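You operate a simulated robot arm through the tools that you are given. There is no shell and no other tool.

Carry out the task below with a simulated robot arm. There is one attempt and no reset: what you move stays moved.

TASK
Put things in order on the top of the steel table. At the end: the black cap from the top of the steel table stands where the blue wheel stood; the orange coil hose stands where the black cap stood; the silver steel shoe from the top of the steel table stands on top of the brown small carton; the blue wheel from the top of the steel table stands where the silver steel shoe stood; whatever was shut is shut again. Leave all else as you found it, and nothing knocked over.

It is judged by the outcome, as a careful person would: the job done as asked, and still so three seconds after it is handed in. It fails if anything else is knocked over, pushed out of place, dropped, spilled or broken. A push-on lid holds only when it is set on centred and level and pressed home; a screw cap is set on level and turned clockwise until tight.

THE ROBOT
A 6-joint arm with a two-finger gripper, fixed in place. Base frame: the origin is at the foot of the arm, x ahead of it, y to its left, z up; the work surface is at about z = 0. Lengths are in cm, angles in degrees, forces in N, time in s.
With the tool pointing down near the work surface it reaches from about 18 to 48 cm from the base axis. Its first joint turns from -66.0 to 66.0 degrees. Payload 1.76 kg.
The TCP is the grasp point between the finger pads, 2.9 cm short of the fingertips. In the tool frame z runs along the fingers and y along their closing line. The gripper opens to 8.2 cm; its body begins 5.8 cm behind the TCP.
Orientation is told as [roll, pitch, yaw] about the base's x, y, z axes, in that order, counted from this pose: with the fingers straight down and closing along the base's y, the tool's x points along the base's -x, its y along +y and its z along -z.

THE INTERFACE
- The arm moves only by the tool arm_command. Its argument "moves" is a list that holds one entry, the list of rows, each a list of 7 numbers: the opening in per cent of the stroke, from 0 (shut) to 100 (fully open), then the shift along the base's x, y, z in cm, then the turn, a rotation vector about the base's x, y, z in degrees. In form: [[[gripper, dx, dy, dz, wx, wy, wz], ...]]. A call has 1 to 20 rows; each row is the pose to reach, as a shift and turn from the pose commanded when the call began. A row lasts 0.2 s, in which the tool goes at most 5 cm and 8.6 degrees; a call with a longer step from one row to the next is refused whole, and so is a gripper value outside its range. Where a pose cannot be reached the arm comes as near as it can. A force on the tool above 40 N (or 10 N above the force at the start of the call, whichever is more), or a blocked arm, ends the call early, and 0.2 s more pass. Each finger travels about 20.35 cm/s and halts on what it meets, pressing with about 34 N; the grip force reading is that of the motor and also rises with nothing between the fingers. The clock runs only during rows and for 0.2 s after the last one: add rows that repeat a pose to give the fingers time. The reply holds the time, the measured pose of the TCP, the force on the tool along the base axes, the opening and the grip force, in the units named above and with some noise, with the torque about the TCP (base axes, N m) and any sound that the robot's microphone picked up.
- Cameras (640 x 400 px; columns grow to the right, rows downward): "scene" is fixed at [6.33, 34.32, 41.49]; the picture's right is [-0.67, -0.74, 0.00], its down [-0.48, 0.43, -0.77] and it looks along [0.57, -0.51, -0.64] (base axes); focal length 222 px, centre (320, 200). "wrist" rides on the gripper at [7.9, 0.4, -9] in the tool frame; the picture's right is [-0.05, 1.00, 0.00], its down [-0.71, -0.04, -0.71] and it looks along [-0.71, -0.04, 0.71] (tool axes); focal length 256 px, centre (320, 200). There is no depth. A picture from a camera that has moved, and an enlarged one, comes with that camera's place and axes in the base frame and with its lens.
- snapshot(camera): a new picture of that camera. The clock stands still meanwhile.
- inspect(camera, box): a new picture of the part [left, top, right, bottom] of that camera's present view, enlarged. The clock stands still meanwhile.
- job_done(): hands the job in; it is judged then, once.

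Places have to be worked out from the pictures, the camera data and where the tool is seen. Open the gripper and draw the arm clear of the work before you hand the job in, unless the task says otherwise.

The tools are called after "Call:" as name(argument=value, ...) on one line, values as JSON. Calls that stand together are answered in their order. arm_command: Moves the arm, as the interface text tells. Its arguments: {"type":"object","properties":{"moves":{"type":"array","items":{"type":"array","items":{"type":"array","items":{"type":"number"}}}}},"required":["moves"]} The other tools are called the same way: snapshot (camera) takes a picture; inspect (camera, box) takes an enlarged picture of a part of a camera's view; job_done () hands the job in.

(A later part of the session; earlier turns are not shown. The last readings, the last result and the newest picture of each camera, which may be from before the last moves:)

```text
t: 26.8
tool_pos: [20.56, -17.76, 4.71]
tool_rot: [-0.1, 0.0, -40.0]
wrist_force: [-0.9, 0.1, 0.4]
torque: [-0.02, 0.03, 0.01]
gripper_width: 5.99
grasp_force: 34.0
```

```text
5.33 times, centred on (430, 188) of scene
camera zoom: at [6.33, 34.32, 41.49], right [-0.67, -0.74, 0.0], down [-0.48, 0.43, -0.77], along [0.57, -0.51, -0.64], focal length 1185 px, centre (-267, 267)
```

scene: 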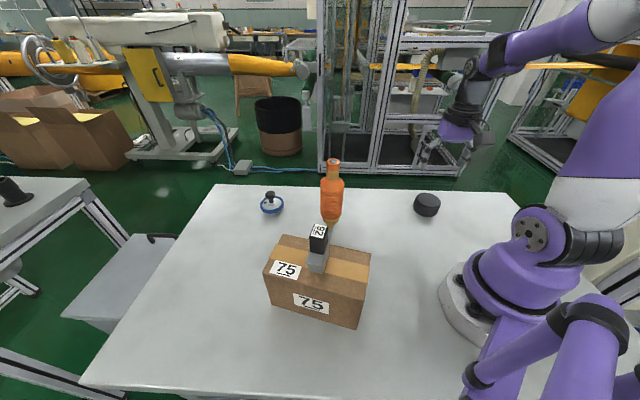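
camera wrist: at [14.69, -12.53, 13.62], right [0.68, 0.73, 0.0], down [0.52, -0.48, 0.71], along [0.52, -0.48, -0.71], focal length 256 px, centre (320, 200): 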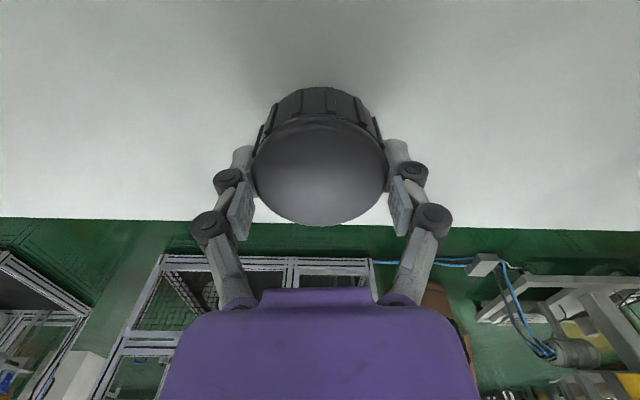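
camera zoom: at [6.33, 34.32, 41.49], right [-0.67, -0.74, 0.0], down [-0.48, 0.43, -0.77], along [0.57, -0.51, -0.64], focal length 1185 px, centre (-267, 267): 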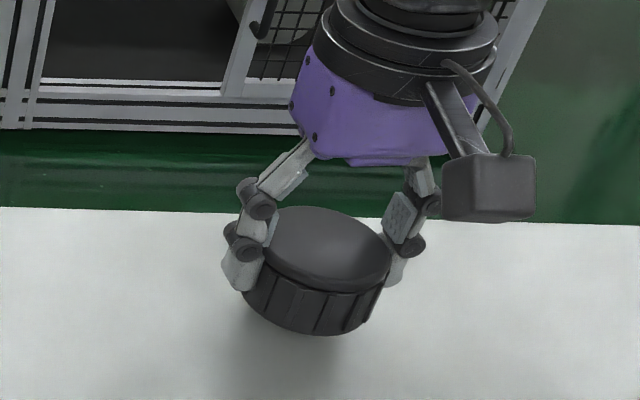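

The cap lifts level and firmly held. Carrying it low to the free spot near (25,-0.5), well clear of the hose and the shoe's place.

Call:
arm_command(moves=[[[68, 0, 0, 2, 0, 0, 0], [68, 0.5, 1.5, 4.3, 0, 0, 0], [68, 1.3, 5, 4.3, 0, 0, 8], [68, 2.2, 9, 4.3, 0, 0, 16], [68, 3.1, 12.5, 4.3, 0, 0, 24], [68, 4, 15.5, 4.3, 0, 0, 32], [68, 4.45, 17.25, 4.3, 0, 0, 40], [68, 4.45, 17.25, 4.3, 0, 0, 40], [68, 4.45, 17.25, 2, 0, 0, 40], [68, 4.45, 17.25, 0, 0, 0, 40], [68, 4.45, 17.25, -0.8, 0, 0, 40], [68, 4.45, 17.25, -0.8, 0, 0, 40]]])

Call:
snapshot(camera="wrist")

Call:
snapshot(camera="scene")

```text
t: 29.4
tool_pos: [25.0, -0.58, 3.96]
tool_rot: [-0.1, -0.1, 0.0]
wrist_force: [-0.2, 0.5, -0.7]
torque: [-0.01, 0.0, -0.01]
gripper_width: 5.98
grasp_force: 34.3
```

```text
taken
camera wrist: at [16.96, -0.27, 12.85], right [0.05, 1.0, 0.0], down [0.71, -0.04, 0.71], along [0.71, -0.04, -0.71], focal length 256 px, centre (320, 200)
```

wrist: 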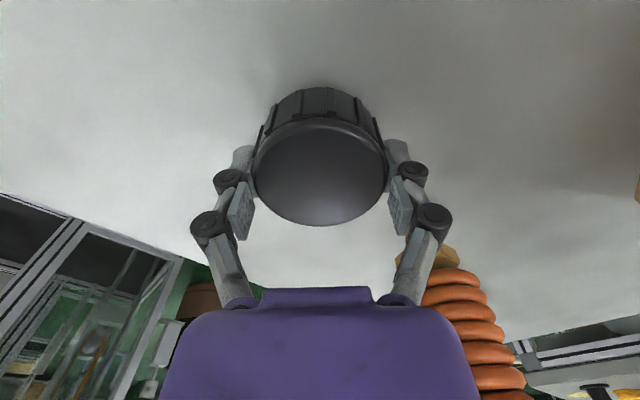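

```text
taken
```

scene: 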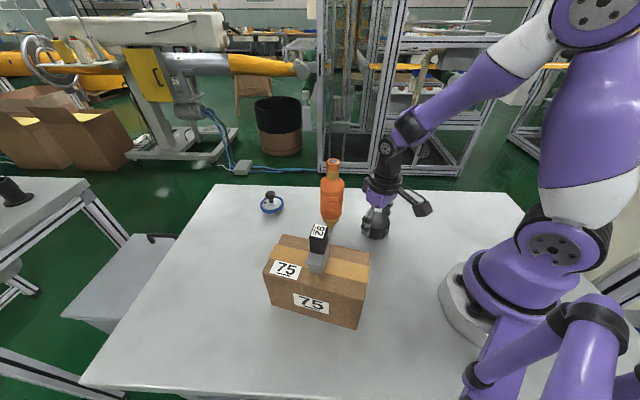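

Cap is just above the table at the parking spot. Lowering in 0.2 cm steps to contact.

Call:
arm_command(moves=[[[68, 0, 0, -0.2, 0, 0, 0], [68, 0, 0, -0.4, 0, 0, 0], [68, 0, 0, -0.5, 0, 0, 0]]])

```text
t: 30.2
tool_pos: [24.98, -0.66, 3.42]
tool_rot: [-0.1, 0.0, 0.0]
wrist_force: [-0.6, 0.0, -0.5]
torque: [-0.01, 0.01, 0.0]
gripper_width: 5.96
grasp_force: 34.3
```

Call:
arm_command(moves=[[[68, 0, 0, -0.08, 0, 0, 0], [68, 0, 0, -0.15, 0, 0, 0]]])

```text
t: 30.8
tool_pos: [25.0, -0.54, 3.27]
tool_rot: [0.0, -0.1, 0.0]
wrist_force: [-3.0, 0.9, 11.1]
torque: [0.11, 0.15, -0.02]
gripper_width: 5.95
grasp_force: 34.1
```

Contact (11 N). Releasing gently and then rising clear.

Call:
arm_command(moves=[[[74, 0, 0, 0.05, 0, 0, 0], [80, 0, 0, 0.05, 0, 0, 0], [90, 0, 0, 0.05, 0, 0, 0], [100, 0, 0, 0.1, 0, 0, 0], [100, 0, 0, 0.1, 0, 0, 0], [100, 0, 0, 2, 0, 0, 0], [100, 0, 0, 5, 0, 0, 0], [100, 0, 0, 9, 0, 0, 0], [100, -1.5, 0, 13, 0, 0, 0], [100, -1.5, 0, 13, 0, 0, 0]]])

Call:
snapshot(camera="wrist")

Call:
snapshot(camera="scene")

```text
t: 33.0
tool_pos: [23.38, -0.72, 16.46]
tool_rot: [0.0, 0.0, 0.0]
wrist_force: [0.1, -0.2, 0.0]
torque: [-0.03, 0.0, 0.02]
gripper_width: 8.17
grasp_force: 0.0
```

```text
taken
camera wrist: at [15.49, -0.37, 25.42], right [0.05, 1.0, 0.0], down [0.71, -0.04, 0.71], along [0.71, -0.04, -0.71], focal length 256 px, centre (320, 200)
```

wrist: 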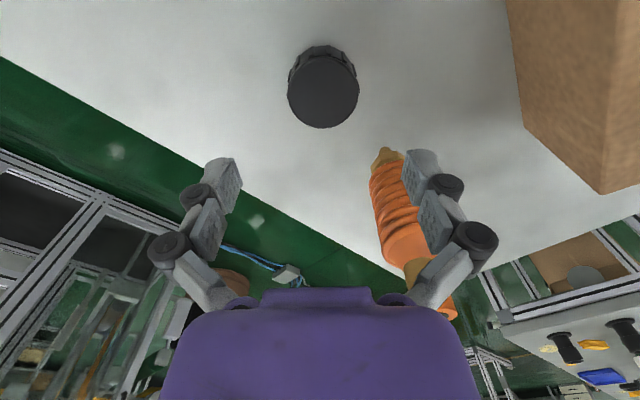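

```text
taken
```

scene: 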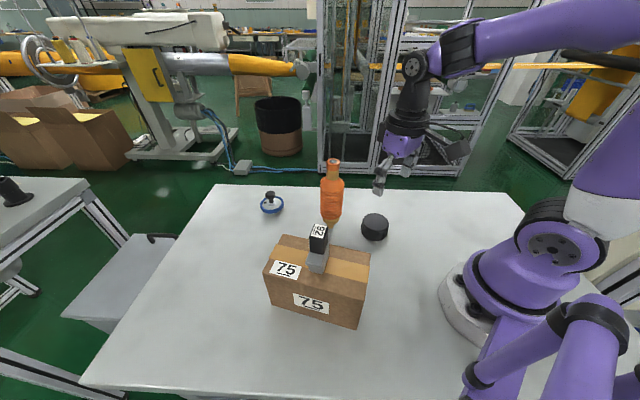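

The cap is parked. Now rising to view the hose top from in front for an accurate neck position.

Call:
arm_command(moves=[[[100, 0, 1, 3, 0, 0, 0], [100, 0.5, 3, 6, 0, 0, 4], [100, 1, 5, 9, 0, 0, 8], [100, 1.5, 6, 10, 0, 0, 12], [100, 1.5, 6, 10, 0, 0, 12]]])

Call:
snapshot(camera="wrist")

Call:
inspect(camera="wrist", box=[240, 60, 440, 240])

Call:
inspect(camera="scene", box=[300, 150, 366, 240])

```text
t: 34.2
tool_pos: [25.13, 5.43, 26.61]
tool_rot: [0.1, 0.0, 12.0]
wrist_force: [0.4, -1.4, 0.4]
torque: [0.01, -0.04, 0.0]
gripper_width: 8.19
grasp_force: 0.0
```

```text
taken
camera wrist: at [17.17, 4.14, 35.45], right [-0.16, 0.99, 0.0], down [0.7, 0.11, 0.71], along [0.7, 0.11, -0.71], focal length 256 px, centre (320, 200)
```

wrist: 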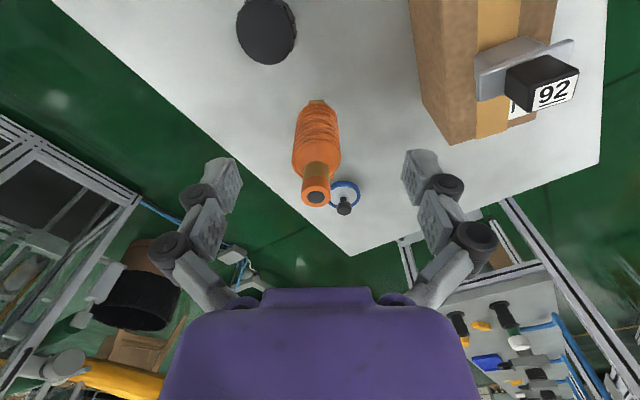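

```text
2.22 times, centred on (340, 150) of wrist
camera zoom: at [17.17, 4.14, 35.45], right [-0.16, 0.99, 0.0], down [0.7, 0.11, 0.71], along [0.7, 0.11, -0.71], focal length 569 px, centre (276, 311)
```

zoom: 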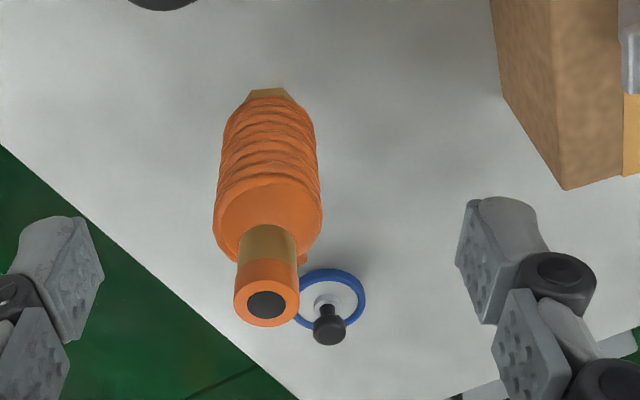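

```text
4.44 times, centred on (333, 195) of scene
camera zoom: at [6.33, 34.32, 41.49], right [-0.67, -0.74, 0.0], down [-0.48, 0.43, -0.77], along [0.57, -0.51, -0.64], focal length 988 px, centre (262, 222)
```

zoom: 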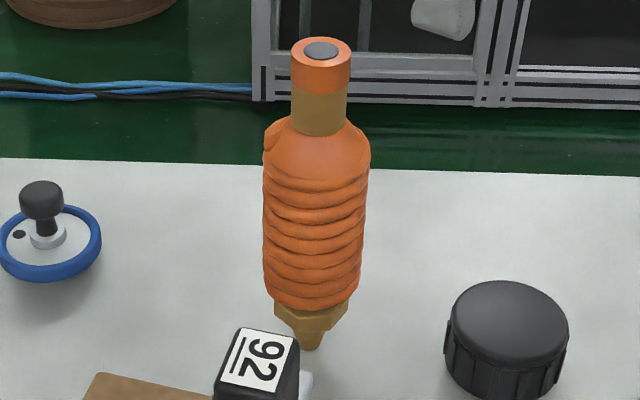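

Hose top is about (33.5,6.4,18.7), collar 2.7 cm wide over a neck, body shoulder from z≈15. I'll hover the open gripper above it and check centring.

Call:
arm_command(moves=[[[100, 3, 0.4, 0, 0, 0, 0], [100, 6, 0.7, -0.5, 0, 0, 0], [100, 8.35, 0.95, -1.5, 0, 0, 0], [100, 8.35, 0.95, -1.5, 0, 0, 0]]])

Call:
snapshot(camera="wrist")

Call:
inspect(camera="wrist", box=[220, 60, 420, 220])

Call:
inspect(camera="scene", box=[280, 100, 380, 200])

```text
t: 35.2
tool_pos: [33.59, 6.37, 24.72]
tool_rot: [-0.1, 0.1, 12.0]
wrist_force: [-0.6, -0.1, -0.3]
torque: [0.0, -0.01, 0.01]
gripper_width: 8.2
grasp_force: 0.1
```

```text
taken
camera wrist: at [25.58, 5.08, 33.63], right [-0.16, 0.99, 0.0], down [0.7, 0.11, 0.71], along [0.7, 0.11, -0.71], focal length 256 px, centre (320, 200)
```

wrist: 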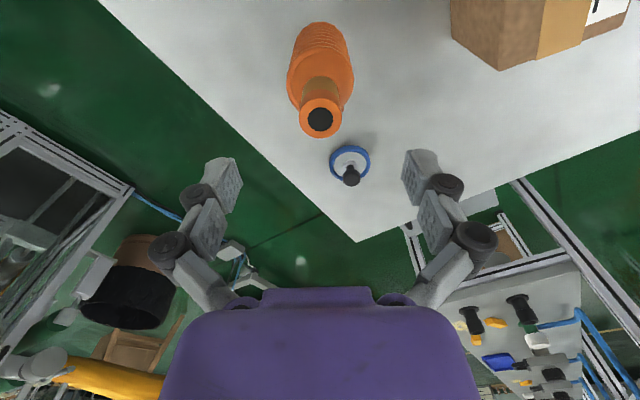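

```text
2.50 times, centred on (320, 140) of wrist
camera zoom: at [25.58, 5.08, 33.63], right [-0.16, 0.99, 0.0], down [0.7, 0.11, 0.71], along [0.7, 0.11, -0.71], focal length 640 px, centre (320, 350)
```

zoom: 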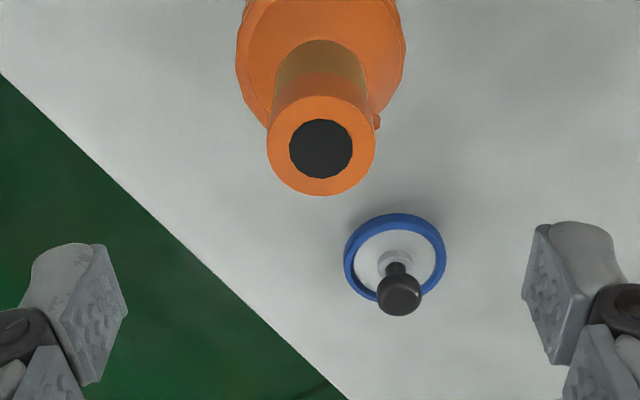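

```text
4.00 times, centred on (330, 150) of scene
camera zoom: at [6.33, 34.32, 41.49], right [-0.67, -0.74, 0.0], down [-0.48, 0.43, -0.77], along [0.57, -0.51, -0.64], focal length 889 px, centre (280, 400)
```

zoom: 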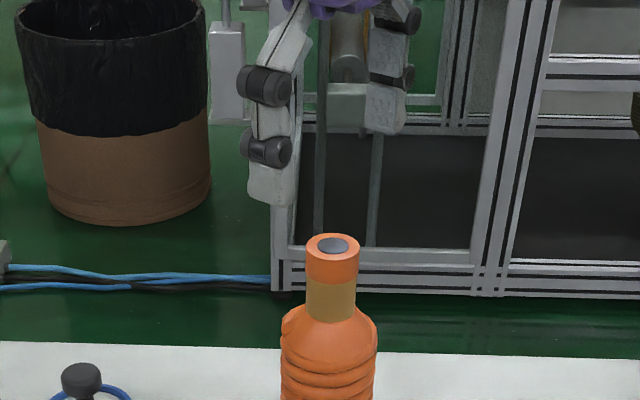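

The collar is centred in the closing direction and 0.3 cm short in reach. Shifting and descending so the distal pads bracket the collar (TCP z≈19.6).

Call:
arm_command(moves=[[[100, -0.3, -0.05, -0.5, 0, 0, 0], [100, -0.3, -0.05, -2, 0, 0, 0], [100, -0.3, -0.05, -3.5, 0, 0, 0], [100, -0.3, -0.05, -4.5, 0, 0, 0], [100, -0.3, -0.05, -5.1, 0, 0, 0], [100, -0.3, -0.05, -5.1, 0, 0, 0]]])

Call:
snapshot(camera="wrist")

Call:
inspect(camera="scene", box=[280, 100, 380, 200])

```text
t: 36.6
tool_pos: [33.09, 6.25, 19.66]
tool_rot: [-0.1, 0.0, 12.1]
wrist_force: [-0.3, 0.0, 0.4]
torque: [-0.01, 0.0, -0.05]
gripper_width: 8.19
grasp_force: 0.0
```

```text
taken
camera wrist: at [25.21, 4.99, 28.58], right [-0.16, 0.99, 0.0], down [0.7, 0.11, 0.71], along [0.7, 0.11, -0.71], focal length 256 px, centre (320, 200)
```

wrist: 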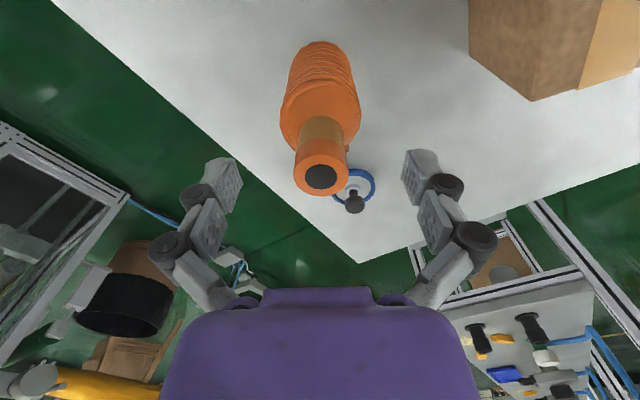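

```text
4.00 times, centred on (330, 150) of scene
camera zoom: at [6.33, 34.32, 41.49], right [-0.67, -0.74, 0.0], down [-0.48, 0.43, -0.77], along [0.57, -0.51, -0.64], focal length 889 px, centre (280, 400)
```

zoom: 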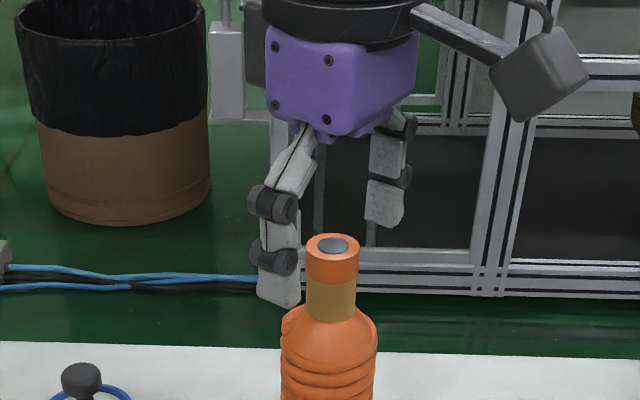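

Aligned within 0.1 cm laterally. Small reach correction, then closing slowly on the collar.

Call:
arm_command(moves=[[[80, 0.2, 0.03, 0, 0, 0, 0], [60, 0.2, 0.03, 0, 0, 0, 0], [48, 0.2, 0.03, 0, 0, 0, 0], [42, 0.2, 0.03, 0, 0, 0, 0], [38, 0.2, 0.03, 0, 0, 0, 0], [35, 0.2, 0.03, 0, 0, 0, 0], [32, 0.2, 0.03, 0, 0, 0, 0], [28, 0.2, 0.03, 0, 0, 0, 0], [20, 0.2, 0.03, 0, 0, 0, 0], [20, 0.2, 0.03, 0, 0, 0, 0]]])

Call:
inspect(camera="wrist", box=[180, 30, 460, 230])

Call:
inspect(camera="scene", box=[280, 130, 400, 240])

```text
t: 38.8
tool_pos: [33.34, 6.3, 19.8]
tool_rot: [0.0, 0.0, 12.0]
wrist_force: [-0.2, 0.1, 1.2]
torque: [0.05, 0.06, -0.01]
gripper_width: 2.49
grasp_force: 34.1
```

```text
2.00 times, centred on (320, 130) of wrist
camera zoom: at [25.43, 5.05, 28.64], right [-0.16, 0.99, 0.0], down [0.7, 0.11, 0.71], along [0.7, 0.11, -0.71], focal length 512 px, centre (320, 340)
```

zoom: 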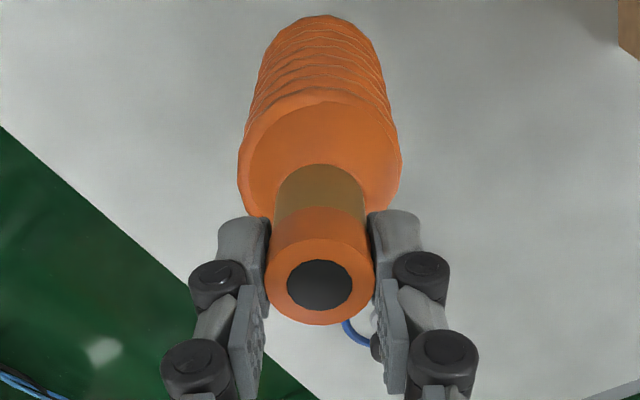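

```text
3.64 times, centred on (340, 185) of scene
camera zoom: at [6.32, 34.32, 41.49], right [-0.67, -0.74, 0.0], down [-0.48, 0.43, -0.77], along [0.57, -0.51, -0.64], focal length 808 px, centre (247, 254)
```

zoom: 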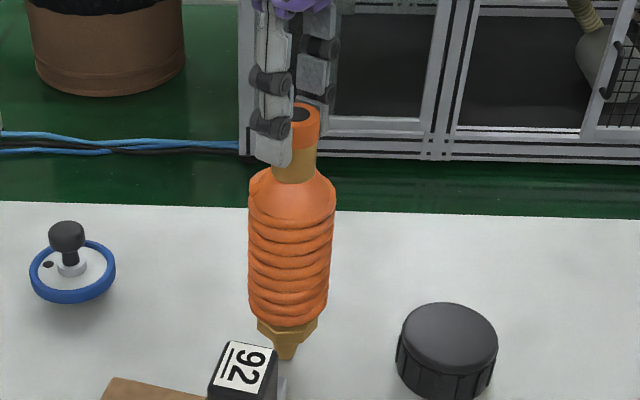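

The collar is pinched by the distal pads, hose still upright. Lifting slowly by 2 cm to check the hold and weight.

Call:
arm_command(moves=[[[20, 0, 0, 0.3, 0, 0, 0], [20, 0, 0, 0.8, 0, 0, 0], [20, 0, 0, 1.4, 0, 0, 0], [20, 0, 0, 2, 0, 0, 0], [20, 0, 0, 2, 0, 0, 0]]])

Call:
inspect(camera="wrist", box=[180, 30, 460, 230])

Call:
inspect(camera="scene", box=[280, 130, 400, 240])

```text
t: 40.0
tool_pos: [33.44, 6.28, 21.67]
tool_rot: [-0.2, -0.1, 12.1]
wrist_force: [-0.1, -0.1, -1.5]
torque: [0.0, 0.02, 0.01]
gripper_width: 2.47
grasp_force: 34.0
```

```text
2.00 times, centred on (320, 130) of wrist
camera zoom: at [25.48, 4.97, 30.61], right [-0.15, 0.99, 0.0], down [0.7, 0.11, 0.71], along [0.7, 0.11, -0.71], focal length 512 px, centre (320, 340)
```

zoom: 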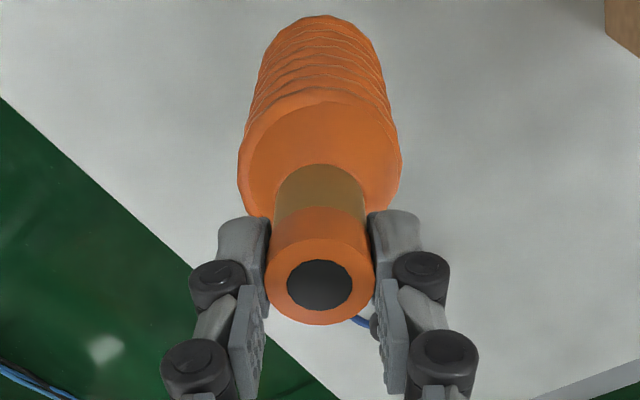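

```text
3.64 times, centred on (340, 185) of scene
camera zoom: at [6.33, 34.32, 41.49], right [-0.67, -0.74, 0.0], down [-0.48, 0.43, -0.77], along [0.57, -0.51, -0.64], focal length 808 px, centre (247, 254)
```

zoom: 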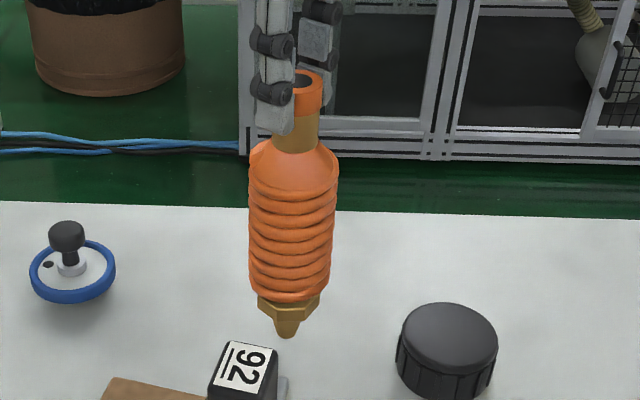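

Hose is held upright and firm. Carrying it at a safe height around the parked cap to above the cap's old place.

Call:
arm_command(moves=[[[20, 0, 0, 2.2, 0, 0, 0], [20, 0, -1, 4.3, 0, 0, 0], [20, 0, -3.5, 4.5, 0, 0, -4], [20, -0.3, -6.5, 4.5, 0, 0, -10], [20, -1, -9.5, 4.5, 0, 0, -16], [20, -2.2, -12.3, 4.5, 0, 0, -22], [20, -3.8, -15, 4.5, 0, 0, -28], [20, -5.8, -17.3, 4.5, 0, 0, -34], [20, -8, -19.5, 4.5, 0, 0, -40], [20, -10.2, -21.6, 4.5, 0, 0, -46], [20, -12, -23.2, 4.5, 0, 0, -51], [20, -12.95, -24, 4.5, 0, 0, -52], [20, -12.95, -24, 4.5, 0, 0, -52], [20, -12.95, -24, 4.5, 0, 0, -52]]])

Call:
snapshot(camera="wrist")

Call:
snapshot(camera="scene")

```text
t: 43.0
tool_pos: [20.27, -17.62, 26.27]
tool_rot: [-0.1, -0.1, -40.0]
wrist_force: [0.3, 0.1, -1.8]
torque: [0.0, -0.01, 0.01]
gripper_width: 2.5
grasp_force: 34.1
```

```text
taken
camera wrist: at [14.42, -12.35, 35.1], right [0.68, 0.73, 0.0], down [0.52, -0.48, 0.71], along [0.52, -0.48, -0.71], focal length 256 px, centre (320, 200)
```

wrist: 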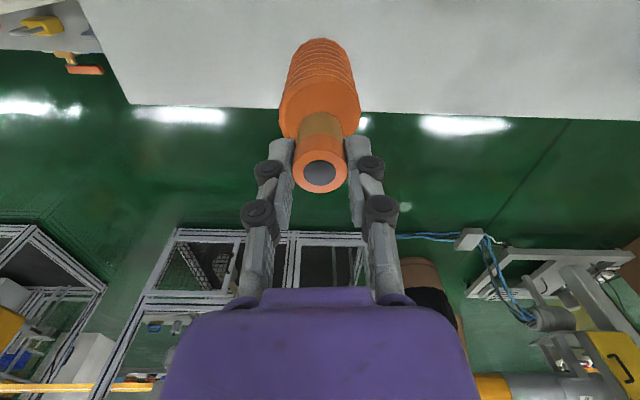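

```text
taken
```

scene: 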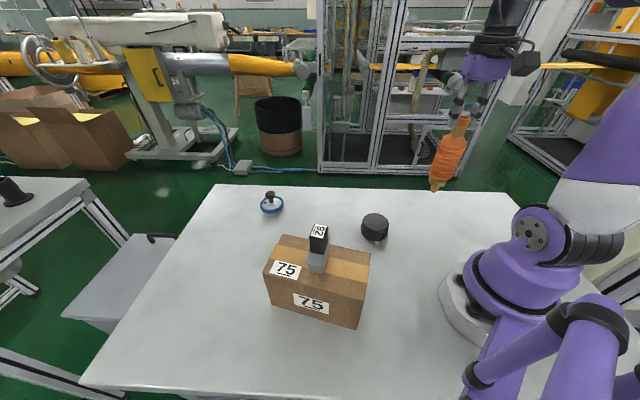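

Positioned above the cap's old place with the hose vertical. Lowering to just above the table.

Call:
arm_command(moves=[[[20, 0.15, -0.05, -1.5, 0, 0, 0], [20, 0.15, -0.05, -3.2, 0, 0, 0], [20, 0.15, -0.05, -4.8, 0, 0, 0], [20, 0.15, -0.05, -5.7, 0, 0, 0], [20, 0.15, -0.05, -6.1, 0, 0, 0], [20, 0.15, -0.05, -6.1, 0, 0, 0]]])

Call:
inspect(camera="scene", box=[380, 130, 500, 240])

Call:
inspect(camera="wrist", box=[180, 30, 460, 230])

```text
t: 44.4
tool_pos: [20.51, -17.83, 20.11]
tool_rot: [-0.1, 0.1, -40.0]
wrist_force: [-0.4, -0.3, -0.8]
torque: [0.0, 0.01, -0.02]
gripper_width: 2.54
grasp_force: 33.9
```

```text
3.64 times, centred on (440, 185) of scene
camera zoom: at [6.33, 34.32, 41.49], right [-0.67, -0.74, 0.0], down [-0.48, 0.43, -0.77], along [0.57, -0.51, -0.64], focal length 808 px, centre (-116, 254)
```

zoom: 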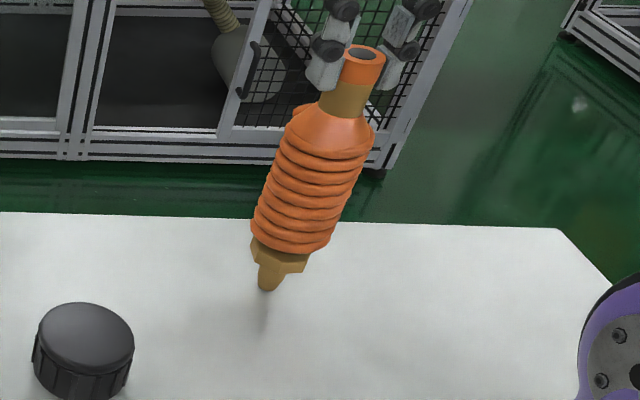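

```text
2.00 times, centred on (320, 130) of wrist
camera zoom: at [14.65, -12.43, 28.95], right [0.68, 0.73, 0.0], down [0.52, -0.48, 0.71], along [0.52, -0.48, -0.71], focal length 512 px, centre (320, 340)
```

zoom: 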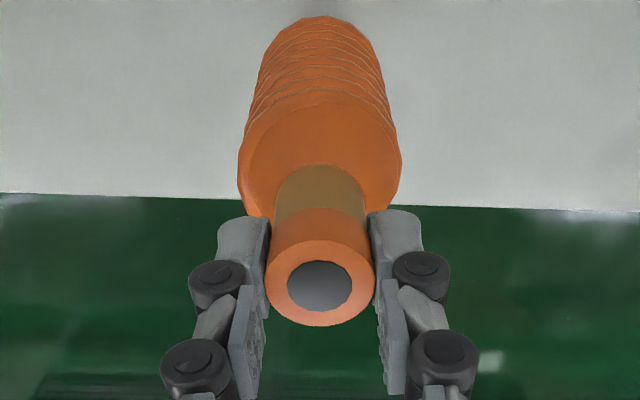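

The wrist view shows the hose unchanged in the grip, and its line in the scene view points to the vertical vanishing point, so it is upright. Lowering in small steps to contact.

Call:
arm_command(moves=[[[20, 0, 0.05, -0.1, 0, 0, 0], [20, 0, 0.05, -0.2, 0, 0, 0], [20, 0, 0.05, -0.3, 0, 0, 0]]])

```text
t: 45.2
tool_pos: [20.58, -17.63, 19.84]
tool_rot: [0.0, 0.0, -40.0]
wrist_force: [0.8, -0.7, -1.8]
torque: [-0.01, -0.02, 0.02]
gripper_width: 2.49
grasp_force: 33.9
```

Call:
arm_command(moves=[[[20, 0, 0, -0.05, 0, 0, 0], [20, 0, 0, -0.1, 0, 0, 0]]])

```text
t: 45.8
tool_pos: [20.35, -17.76, 19.81]
tool_rot: [-0.1, 0.0, -39.9]
wrist_force: [-2.1, 3.0, 12.8]
torque: [0.58, 0.39, 0.0]
gripper_width: 2.49
grasp_force: 33.7
```

Contact. Backing off a hair to shed the preload and side force before releasing.

Call:
arm_command(moves=[[[20, 0, 0, 0.05, 0, 0, 0], [20, 0, 0, 0.06, 0, 0, 0], [20, 0, 0, 0.06, 0, 0, 0]]])

Call:
inspect(camera="scene", box=[380, 130, 500, 240])

```text
t: 46.6
tool_pos: [20.43, -17.62, 19.86]
tool_rot: [-0.1, 0.0, -40.1]
wrist_force: [0.3, 0.5, -0.8]
torque: [-0.02, -0.02, 0.01]
gripper_width: 2.49
grasp_force: 34.4
```

```text
3.64 times, centred on (440, 185) of scene
camera zoom: at [6.33, 34.32, 41.49], right [-0.67, -0.74, 0.0], down [-0.48, 0.43, -0.77], along [0.57, -0.51, -0.64], focal length 808 px, centre (-116, 254)
```

zoom: 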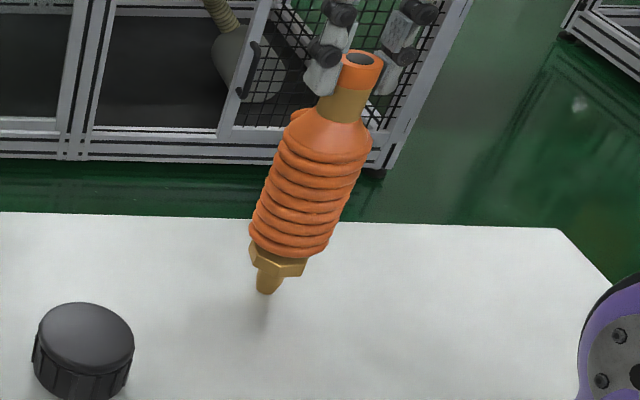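

Nearly zero load with the tip on the table. Releasing gradually.

Call:
arm_command(moves=[[[20, 0, 0, -0.03, 0, 0, 0], [28, 0, 0, -0.03, 0, 0, 0], [33, 0, 0, -0.03, 0, 0, 0], [38, 0, 0, -0.03, 0, 0, 0], [46, 0, 0, -0.03, 0, 0, 0], [60, 0, 0, -0.03, 0, 0, 0], [80, 0, 0, -0.03, 0, 0, 0], [100, 0, 0, -0.03, 0, 0, 0], [100, 0, 0, -0.03, 0, 0, 0]]])

Call:
inspect(camera="scene", box=[380, 130, 500, 240])

Call:
inspect(camera="wrist", box=[180, 30, 460, 230])

```text
t: 48.6
tool_pos: [20.44, -17.66, 19.66]
tool_rot: [0.0, 0.0, -40.0]
wrist_force: [-0.1, -0.2, -0.6]
torque: [-0.03, 0.03, -0.01]
gripper_width: 8.21
grasp_force: 0.0
```

```text
3.64 times, centred on (440, 185) of scene
camera zoom: at [6.33, 34.32, 41.49], right [-0.67, -0.74, 0.0], down [-0.48, 0.43, -0.77], along [0.57, -0.51, -0.64], focal length 808 px, centre (-116, 254)
```

zoom: 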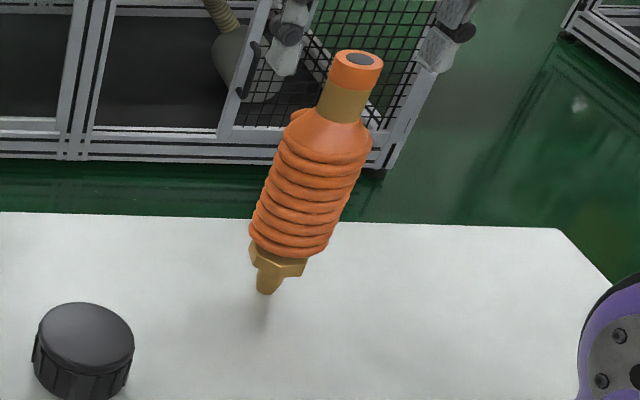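

```text
2.00 times, centred on (320, 130) of wrist
camera zoom: at [14.63, -12.32, 28.62], right [0.68, 0.73, 0.0], down [0.52, -0.48, 0.71], along [0.52, -0.48, -0.71], focal length 512 px, centre (320, 340)
```

zoom: 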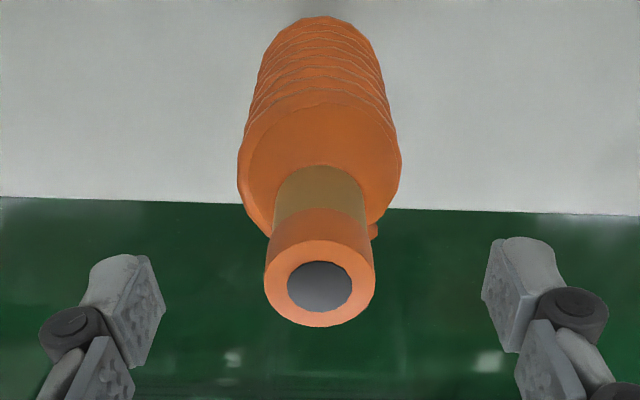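

The hose stands free and upright on the cap's old spot. Rising straight up, then swinging over to look at the wheel.

Call:
arm_command(moves=[[[100, 0, 0, 3, 0, 0, 0], [100, 0, 0, 6.5, 0, 0, 0], [100, 1.5, 3, 8, 0, 0, 6], [100, 3.2, 6.5, 8, 0, 0, 13], [100, 5, 10, 8, 0, 0, 20], [100, 7, 13.5, 8, 0, 0, 27], [100, 9, 17, 8, 0, 0, 34], [100, 11.5, 20.5, 7, 0, 0, 41], [100, 14, 23.5, 5.5, 0, 0, 48], [100, 16, 26, 4, 0, 0, 55], [100, 17.5, 28, 2, 0, 0, 55], [100, 17.5, 28, 0, 0, 0, 55], [100, 17.5, 28, 0, 0, 0, 55]]])

Call:
snapshot(camera="wrist")

Call:
snapshot(camera="scene")

Call:
inspect(camera="scene", box=[380, 130, 500, 240])

```text
t: 51.4
tool_pos: [37.91, 10.19, 19.72]
tool_rot: [-0.1, 0.1, 15.1]
wrist_force: [0.0, 0.1, -0.7]
torque: [-0.01, -0.03, 0.0]
gripper_width: 8.17
grasp_force: 0.1
```

```text
taken
camera wrist: at [30.17, 8.55, 28.59], right [-0.21, 0.98, 0.0], down [0.69, 0.15, 0.71], along [0.69, 0.15, -0.71], focal length 256 px, centre (320, 200)
```

wrist: 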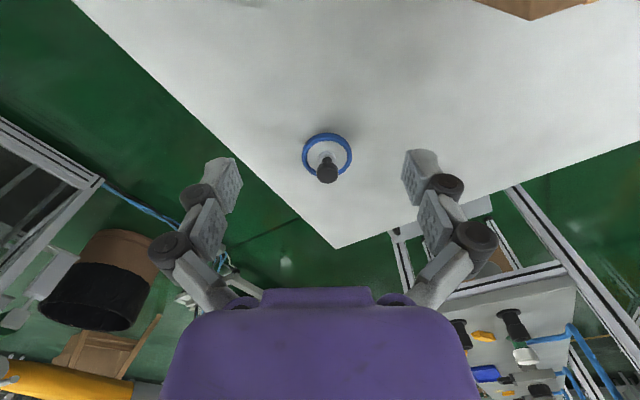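

```text
taken
```

scene: 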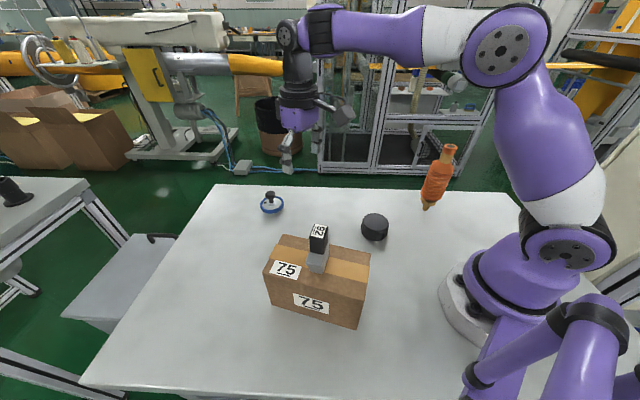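

```text
3.64 times, centred on (440, 185) of scene
camera zoom: at [6.33, 34.32, 41.49], right [-0.67, -0.74, 0.0], down [-0.48, 0.43, -0.77], along [0.57, -0.51, -0.64], focal length 808 px, centre (-116, 254)
```

zoom: 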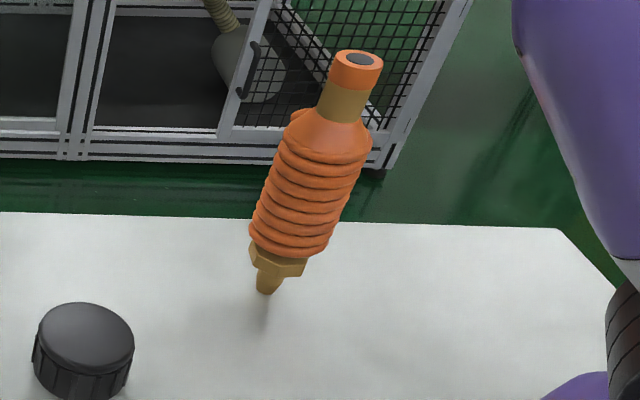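

Hose stable. Zooming on the wheel from here to fix its exact position and knob height.

Call:
inspect(camera="wrist", box=[280, 115, 376, 190])

```text
5.33 times, centred on (328, 152) of wrist
camera zoom: at [30.17, 8.55, 28.59], right [-0.21, 0.98, 0.0], down [0.69, 0.15, 0.71], along [0.69, 0.15, -0.71], focal length 1365 px, centre (277, 453)
```

zoom: 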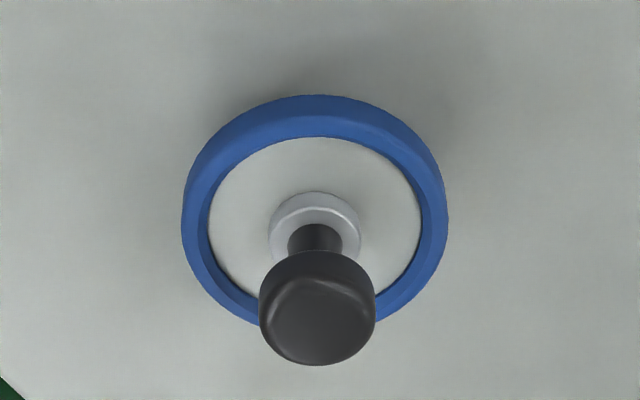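

Wheel centre ≈ (49.5,13.55), knob head 2.7 cm wide at z≈3.4–4.4. I'll tilt the fingers 20° outward (about the closing line) so the reach suffices, and move out above it.

Call:
arm_command(moves=[[[100, 2, 0.6, -1.5, 1.9, -7, 0], [100, 4, 1.2, -3, 3.7, -13.5, 0], [100, 6, 1.7, -4.5, 5.24, -19.3, 0], [100, 8.1, 2.3, -5.7, 5.24, -19.3, 0], [100, 8.1, 2.3, -5.7, 5.24, -19.3, 0]]])

Call:
snapshot(camera="wrist")

Call:
snapshot(camera="scene")

```text
t: 52.6
tool_pos: [46.09, 12.57, 14.02]
tool_rot: [0.0, -20.0, 15.0]
wrist_force: [-0.2, 0.4, 0.4]
torque: [0.04, -0.01, 0.0]
gripper_width: 8.18
grasp_force: 0.1
```

```text
taken
camera wrist: at [35.76, 10.22, 19.68], right [-0.21, 0.98, 0.02], down [0.42, 0.07, 0.91], along [0.88, 0.2, -0.42], focal length 256 px, centre (320, 200)
```

wrist: 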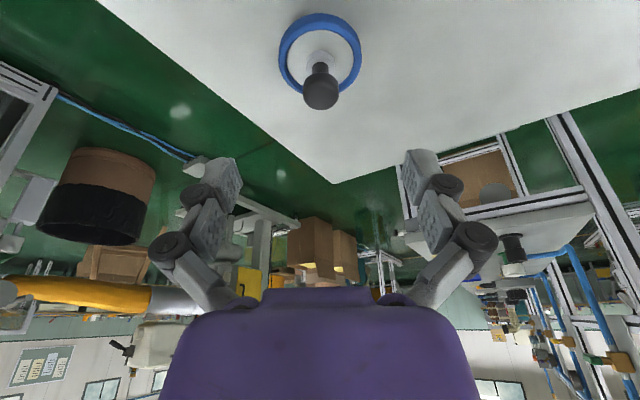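

```text
taken
```

scene: 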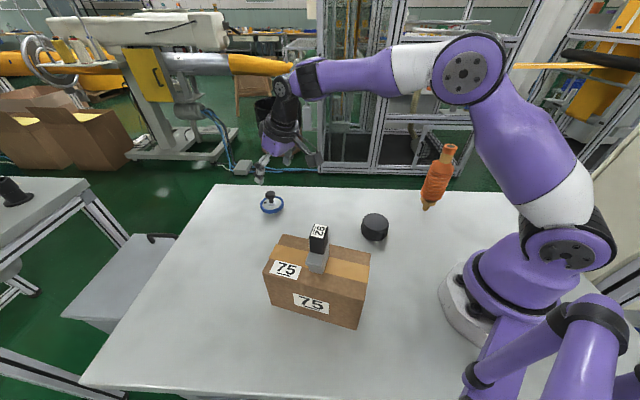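

Pose reached exactly with the 20° tilt, and the knob is in line with the finger midline. Moving over it and lowering to z≈9 first, to confirm the reach.

Call:
arm_command(moves=[[[100, 1.2, 0.35, -1.5, 0, 0, 0], [100, 2.5, 0.72, -3.3, 0, 0, 0], [100, 2.5, 0.72, -5, 0, 0, 0], [100, 2.5, 0.72, -5, 0, 0, 0]]])

Call:
snapshot(camera="wrist")

Call:
inspect(camera="scene", box=[230, 150, 310, 225])

```text
t: 53.6
tool_pos: [48.65, 13.2, 8.98]
tool_rot: [0.1, -20.0, 15.0]
wrist_force: [0.0, -1.2, -0.1]
torque: [0.01, 0.01, -0.01]
gripper_width: 8.2
grasp_force: 0.0
```

```text
taken
camera wrist: at [38.38, 10.88, 14.73], right [-0.21, 0.98, 0.02], down [0.42, 0.07, 0.91], along [0.88, 0.2, -0.42], focal length 256 px, centre (320, 200)
```

wrist: 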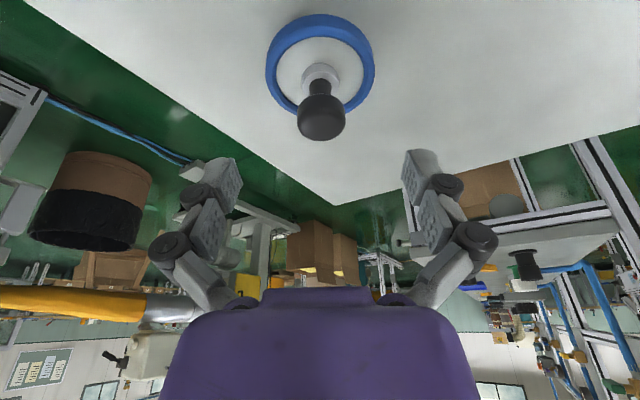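

```text
5.33 times, centred on (270, 188) of scene
camera zoom: at [6.33, 34.32, 41.49], right [-0.67, -0.74, 0.0], down [-0.48, 0.43, -0.77], along [0.57, -0.51, -0.64], focal length 1185 px, centre (587, 267)
```

zoom: 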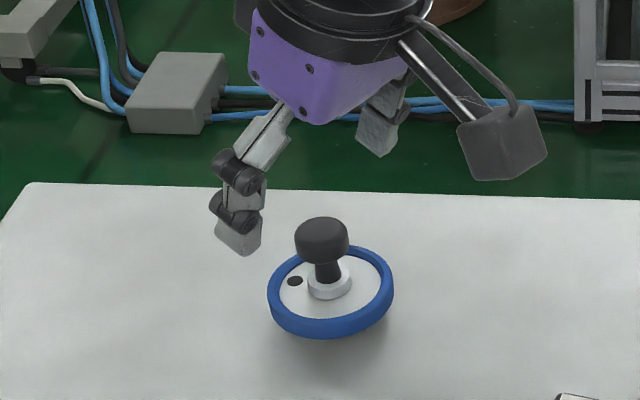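

Reach confirmed and the knob is centred. Descending to z≈6 so the distal pads straddle the knob head.

Call:
arm_command(moves=[[[100, 0, 0.1, -1, 0, 0, 0], [100, 0, 0.1, -2, 0, 0, 0], [100, 0, 0.1, -3, 0, 0, 0], [100, 0, 0.1, -3, 0, 0, 0]]])

Call:
snapshot(camera="wrist")

Call:
inspect(camera="scene", box=[230, 150, 310, 225])

```text
t: 54.6
tool_pos: [48.73, 13.37, 6.07]
tool_rot: [0.1, -20.0, 15.1]
wrist_force: [-0.6, -0.8, -0.7]
torque: [0.03, 0.02, 0.03]
gripper_width: 8.19
grasp_force: 0.1
```

```text
taken
camera wrist: at [38.41, 10.99, 11.69], right [-0.21, 0.98, 0.02], down [0.42, 0.07, 0.91], along [0.88, 0.2, -0.42], focal length 256 px, centre (320, 200)
```

wrist: 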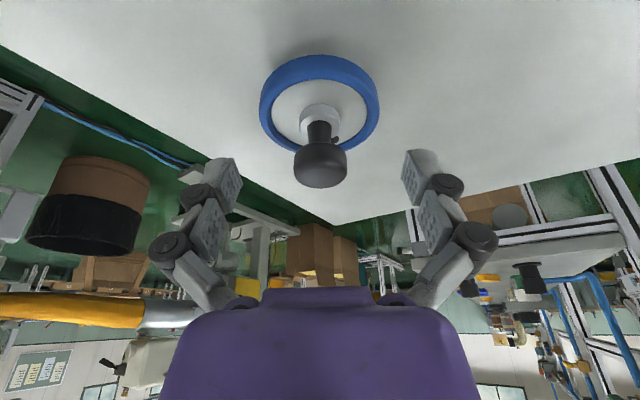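

```text
5.33 times, centred on (270, 188) of scene
camera zoom: at [6.33, 34.32, 41.49], right [-0.67, -0.74, 0.0], down [-0.48, 0.43, -0.77], along [0.57, -0.51, -0.64], focal length 1185 px, centre (587, 267)
```

zoom: 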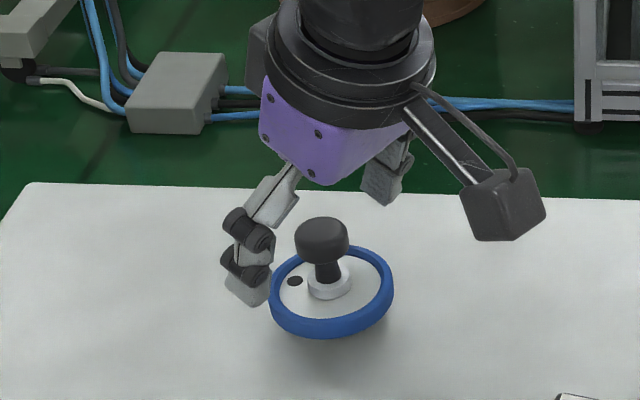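

The knob head sits between the distal pads. Closing slowly.

Call:
arm_command(moves=[[[80, 0, 0, 0, 0, 0, 0], [60, 0, 0, 0, 0, 0, 0], [48, 0, 0, 0, 0, 0, 0], [42, 0, 0, 0, 0, 0, 0], [38, 0, 0, 0, 0, 0, 0], [35, 0, 0, 0, 0, 0, 0], [32, 0, 0, 0, 0, 0, 0], [28, 0, 0, 0, 0, 0, 0], [20, 0, 0, 0, 0, 0, 0], [20, 0, 0, 0, 0, 0, 0]]])

Call:
inspect(camera="wrist", box=[180, 40, 460, 240])

Call:
inspect(camera="scene", box=[230, 150, 310, 225])

```text
t: 56.8
tool_pos: [48.65, 13.29, 6.04]
tool_rot: [0.0, -20.0, 14.9]
wrist_force: [-0.6, -0.5, 0.4]
torque: [0.01, 0.05, -0.01]
gripper_width: 2.39
grasp_force: 33.8
```

```text
2.00 times, centred on (320, 140) of wrist
camera zoom: at [38.42, 10.99, 11.71], right [-0.21, 0.98, 0.02], down [0.42, 0.07, 0.91], along [0.88, 0.2, -0.42], focal length 512 px, centre (320, 320)
```

zoom: 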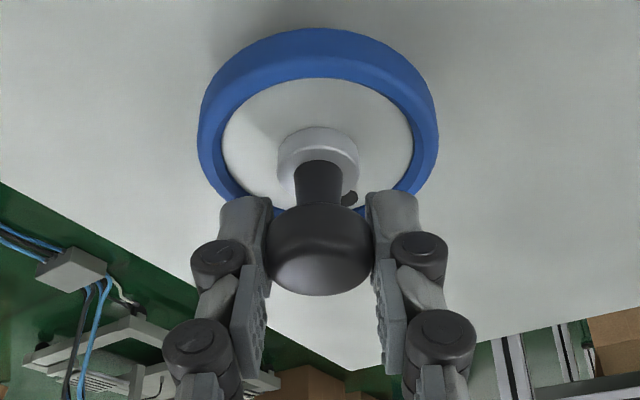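

```text
5.33 times, centred on (270, 188) of scene
camera zoom: at [6.32, 34.32, 41.49], right [-0.67, -0.74, 0.0], down [-0.48, 0.43, -0.77], along [0.57, -0.51, -0.64], focal length 1185 px, centre (587, 267)
```

zoom: 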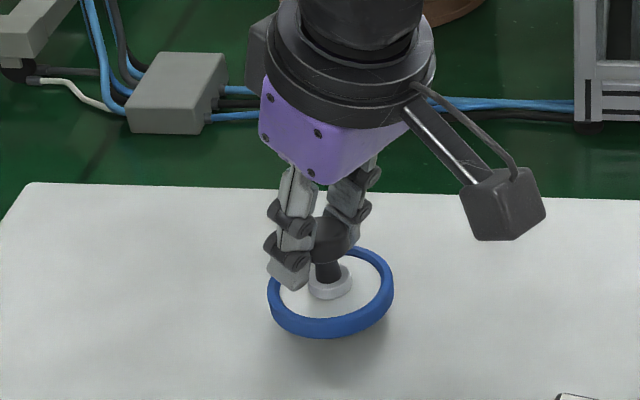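

The knob is gripped (2.4 cm, 34 N) and the wheel hasn't shifted. Lifting slowly to check it stays level.

Call:
arm_command(moves=[[[20, 0, 0, 0.3, 0, 0, 0], [20, 0, 0, 0.8, 0, 0, 0], [20, 0, 0, 1.4, 0, 0, 0], [20, 0, 0, 2, 0, 0, 0], [20, 0, 0, 2, 0, 0, 0]]])

Call:
inspect(camera="wrist", box=[180, 40, 460, 240])

Call:
inspect(camera="scene", box=[230, 150, 310, 225])

```text
t: 58.0
tool_pos: [48.78, 13.33, 8.07]
tool_rot: [0.0, -20.0, 15.0]
wrist_force: [0.6, -1.1, -1.3]
torque: [0.0, 0.01, 0.02]
gripper_width: 2.42
grasp_force: 34.5
```

```text
2.00 times, centred on (320, 140) of wrist
camera zoom: at [38.35, 10.97, 13.62], right [-0.21, 0.98, 0.02], down [0.42, 0.07, 0.91], along [0.88, 0.2, -0.42], focal length 512 px, centre (320, 320)
```

zoom: 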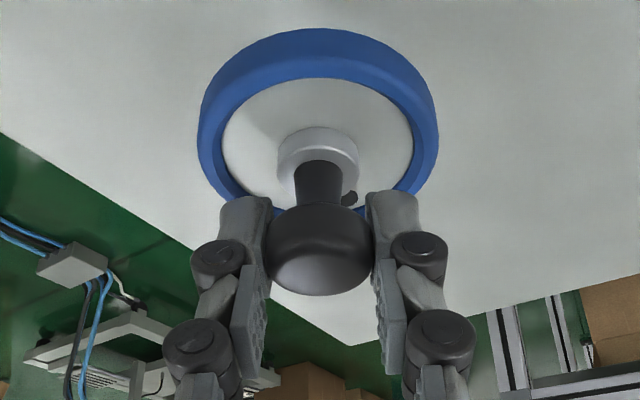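

```text
5.33 times, centred on (270, 188) of scene
camera zoom: at [6.33, 34.32, 41.49], right [-0.67, -0.74, 0.0], down [-0.48, 0.43, -0.77], along [0.57, -0.51, -0.64], focal length 1185 px, centre (587, 267)
```

zoom: 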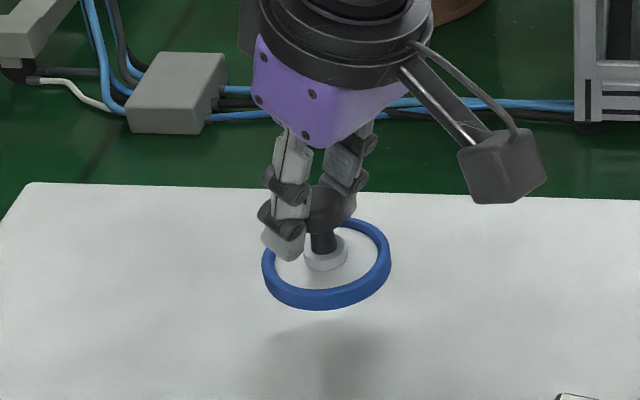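

The wheel hangs level. Carrying it to the shoe's old place, turning -26° with the arm so it stays level, stopping about 0.8 cm above the table.

Call:
arm_command(moves=[[[20, 0, 0, 2, 0, 0, 0], [20, -1.5, -2, 3.5, 0, 0, -3], [20, -3.7, -5, 4, 0, 0, -6.5], [20, -5.9, -8, 4, 0, 0, -10.5], [20, -8.1, -11, 4, 0, 0, -14.5], [20, -10.3, -14, 4, 0, 0, -18.5], [20, -12.5, -17, 4, 0, 0, -22.5], [20, -14.0, -19, 4, 0, 0, -25], [20, -14.65, -19.76, 4, 0, 0, -26], [20, -14.65, -19.76, 4, 0, 0, -26], [20, -14.65, -19.76, 2, 0, 0, -26], [20, -14.65, -19.76, 0, 0, 0, -26], [20, -14.65, -19.76, -1.2, 0, 0, -26], [20, -14.65, -19.76, -1.2, 0, 0, -26]]])

Call:
inspect(camera="wrist", box=[180, 40, 460, 240])

Call:
inspect(camera="scene", box=[300, 150, 420, 240])

Call:
snapshot(camera="scene")

```text
t: 61.0
tool_pos: [33.94, -6.37, 6.76]
tool_rot: [-0.1, -20.0, -10.9]
wrist_force: [0.7, 0.1, -2.5]
torque: [0.01, 0.02, -0.02]
gripper_width: 2.41
grasp_force: 33.9
```

```text
2.00 times, centred on (320, 140) of wrist
camera zoom: at [23.7, -3.97, 12.45], right [0.24, 0.97, 0.02], down [0.41, -0.12, 0.91], along [0.88, -0.21, -0.42], focal length 512 px, centre (320, 320)
```

zoom: 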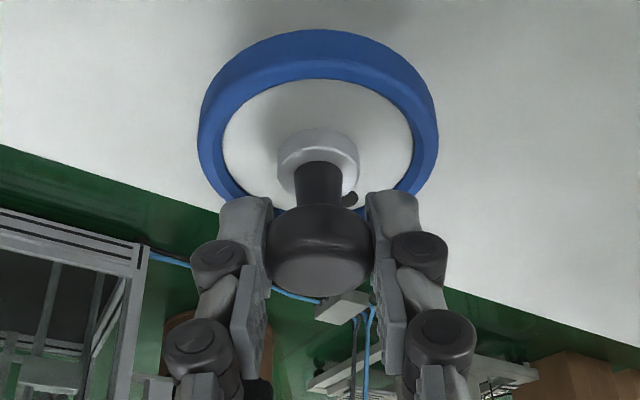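

```text
4.44 times, centred on (360, 195) of scene
camera zoom: at [6.33, 34.32, 41.49], right [-0.67, -0.74, 0.0], down [-0.48, 0.43, -0.77], along [0.57, -0.51, -0.64], focal length 988 px, centre (142, 222)
```

zoom: 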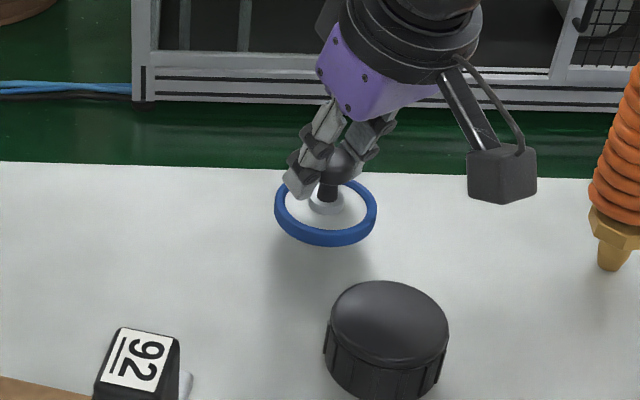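

```text
taken
```

scene: 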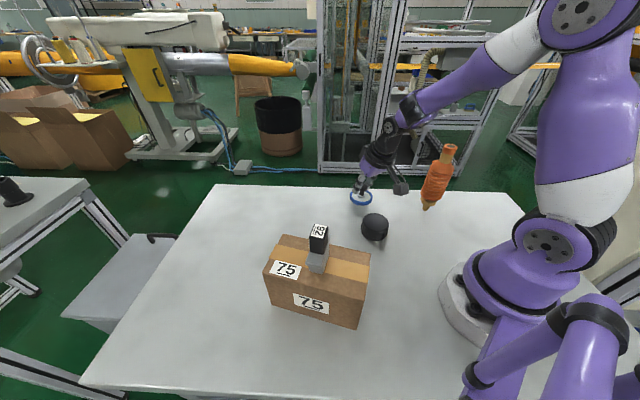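

The wheel is right over the shoe's old spot, level. Lowering in small steps to contact.

Call:
arm_command(moves=[[[20, 0, 0, -0.25, 0, 0, 0], [20, 0, 0, -0.45, 0, 0, 0], [20, 0, 0, -0.6, 0, 0, 0]]])

```text
t: 61.8
tool_pos: [33.94, -6.46, 6.29]
tool_rot: [0.1, -20.1, -11.0]
wrist_force: [-0.1, 0.1, -1.7]
torque: [-0.03, -0.03, 0.0]
gripper_width: 2.41
grasp_force: 34.3
```

Call:
arm_command(moves=[[[20, 0, 0, -0.08, 0, 0, 0], [20, 0, 0, -0.16, 0, 0, 0]]])

```text
t: 62.4
tool_pos: [34.04, -6.43, 6.08]
tool_rot: [0.0, -20.0, -11.0]
wrist_force: [-6.6, 0.0, 8.0]
torque: [0.02, 0.37, 0.0]
gripper_width: 2.42
grasp_force: 34.3
```

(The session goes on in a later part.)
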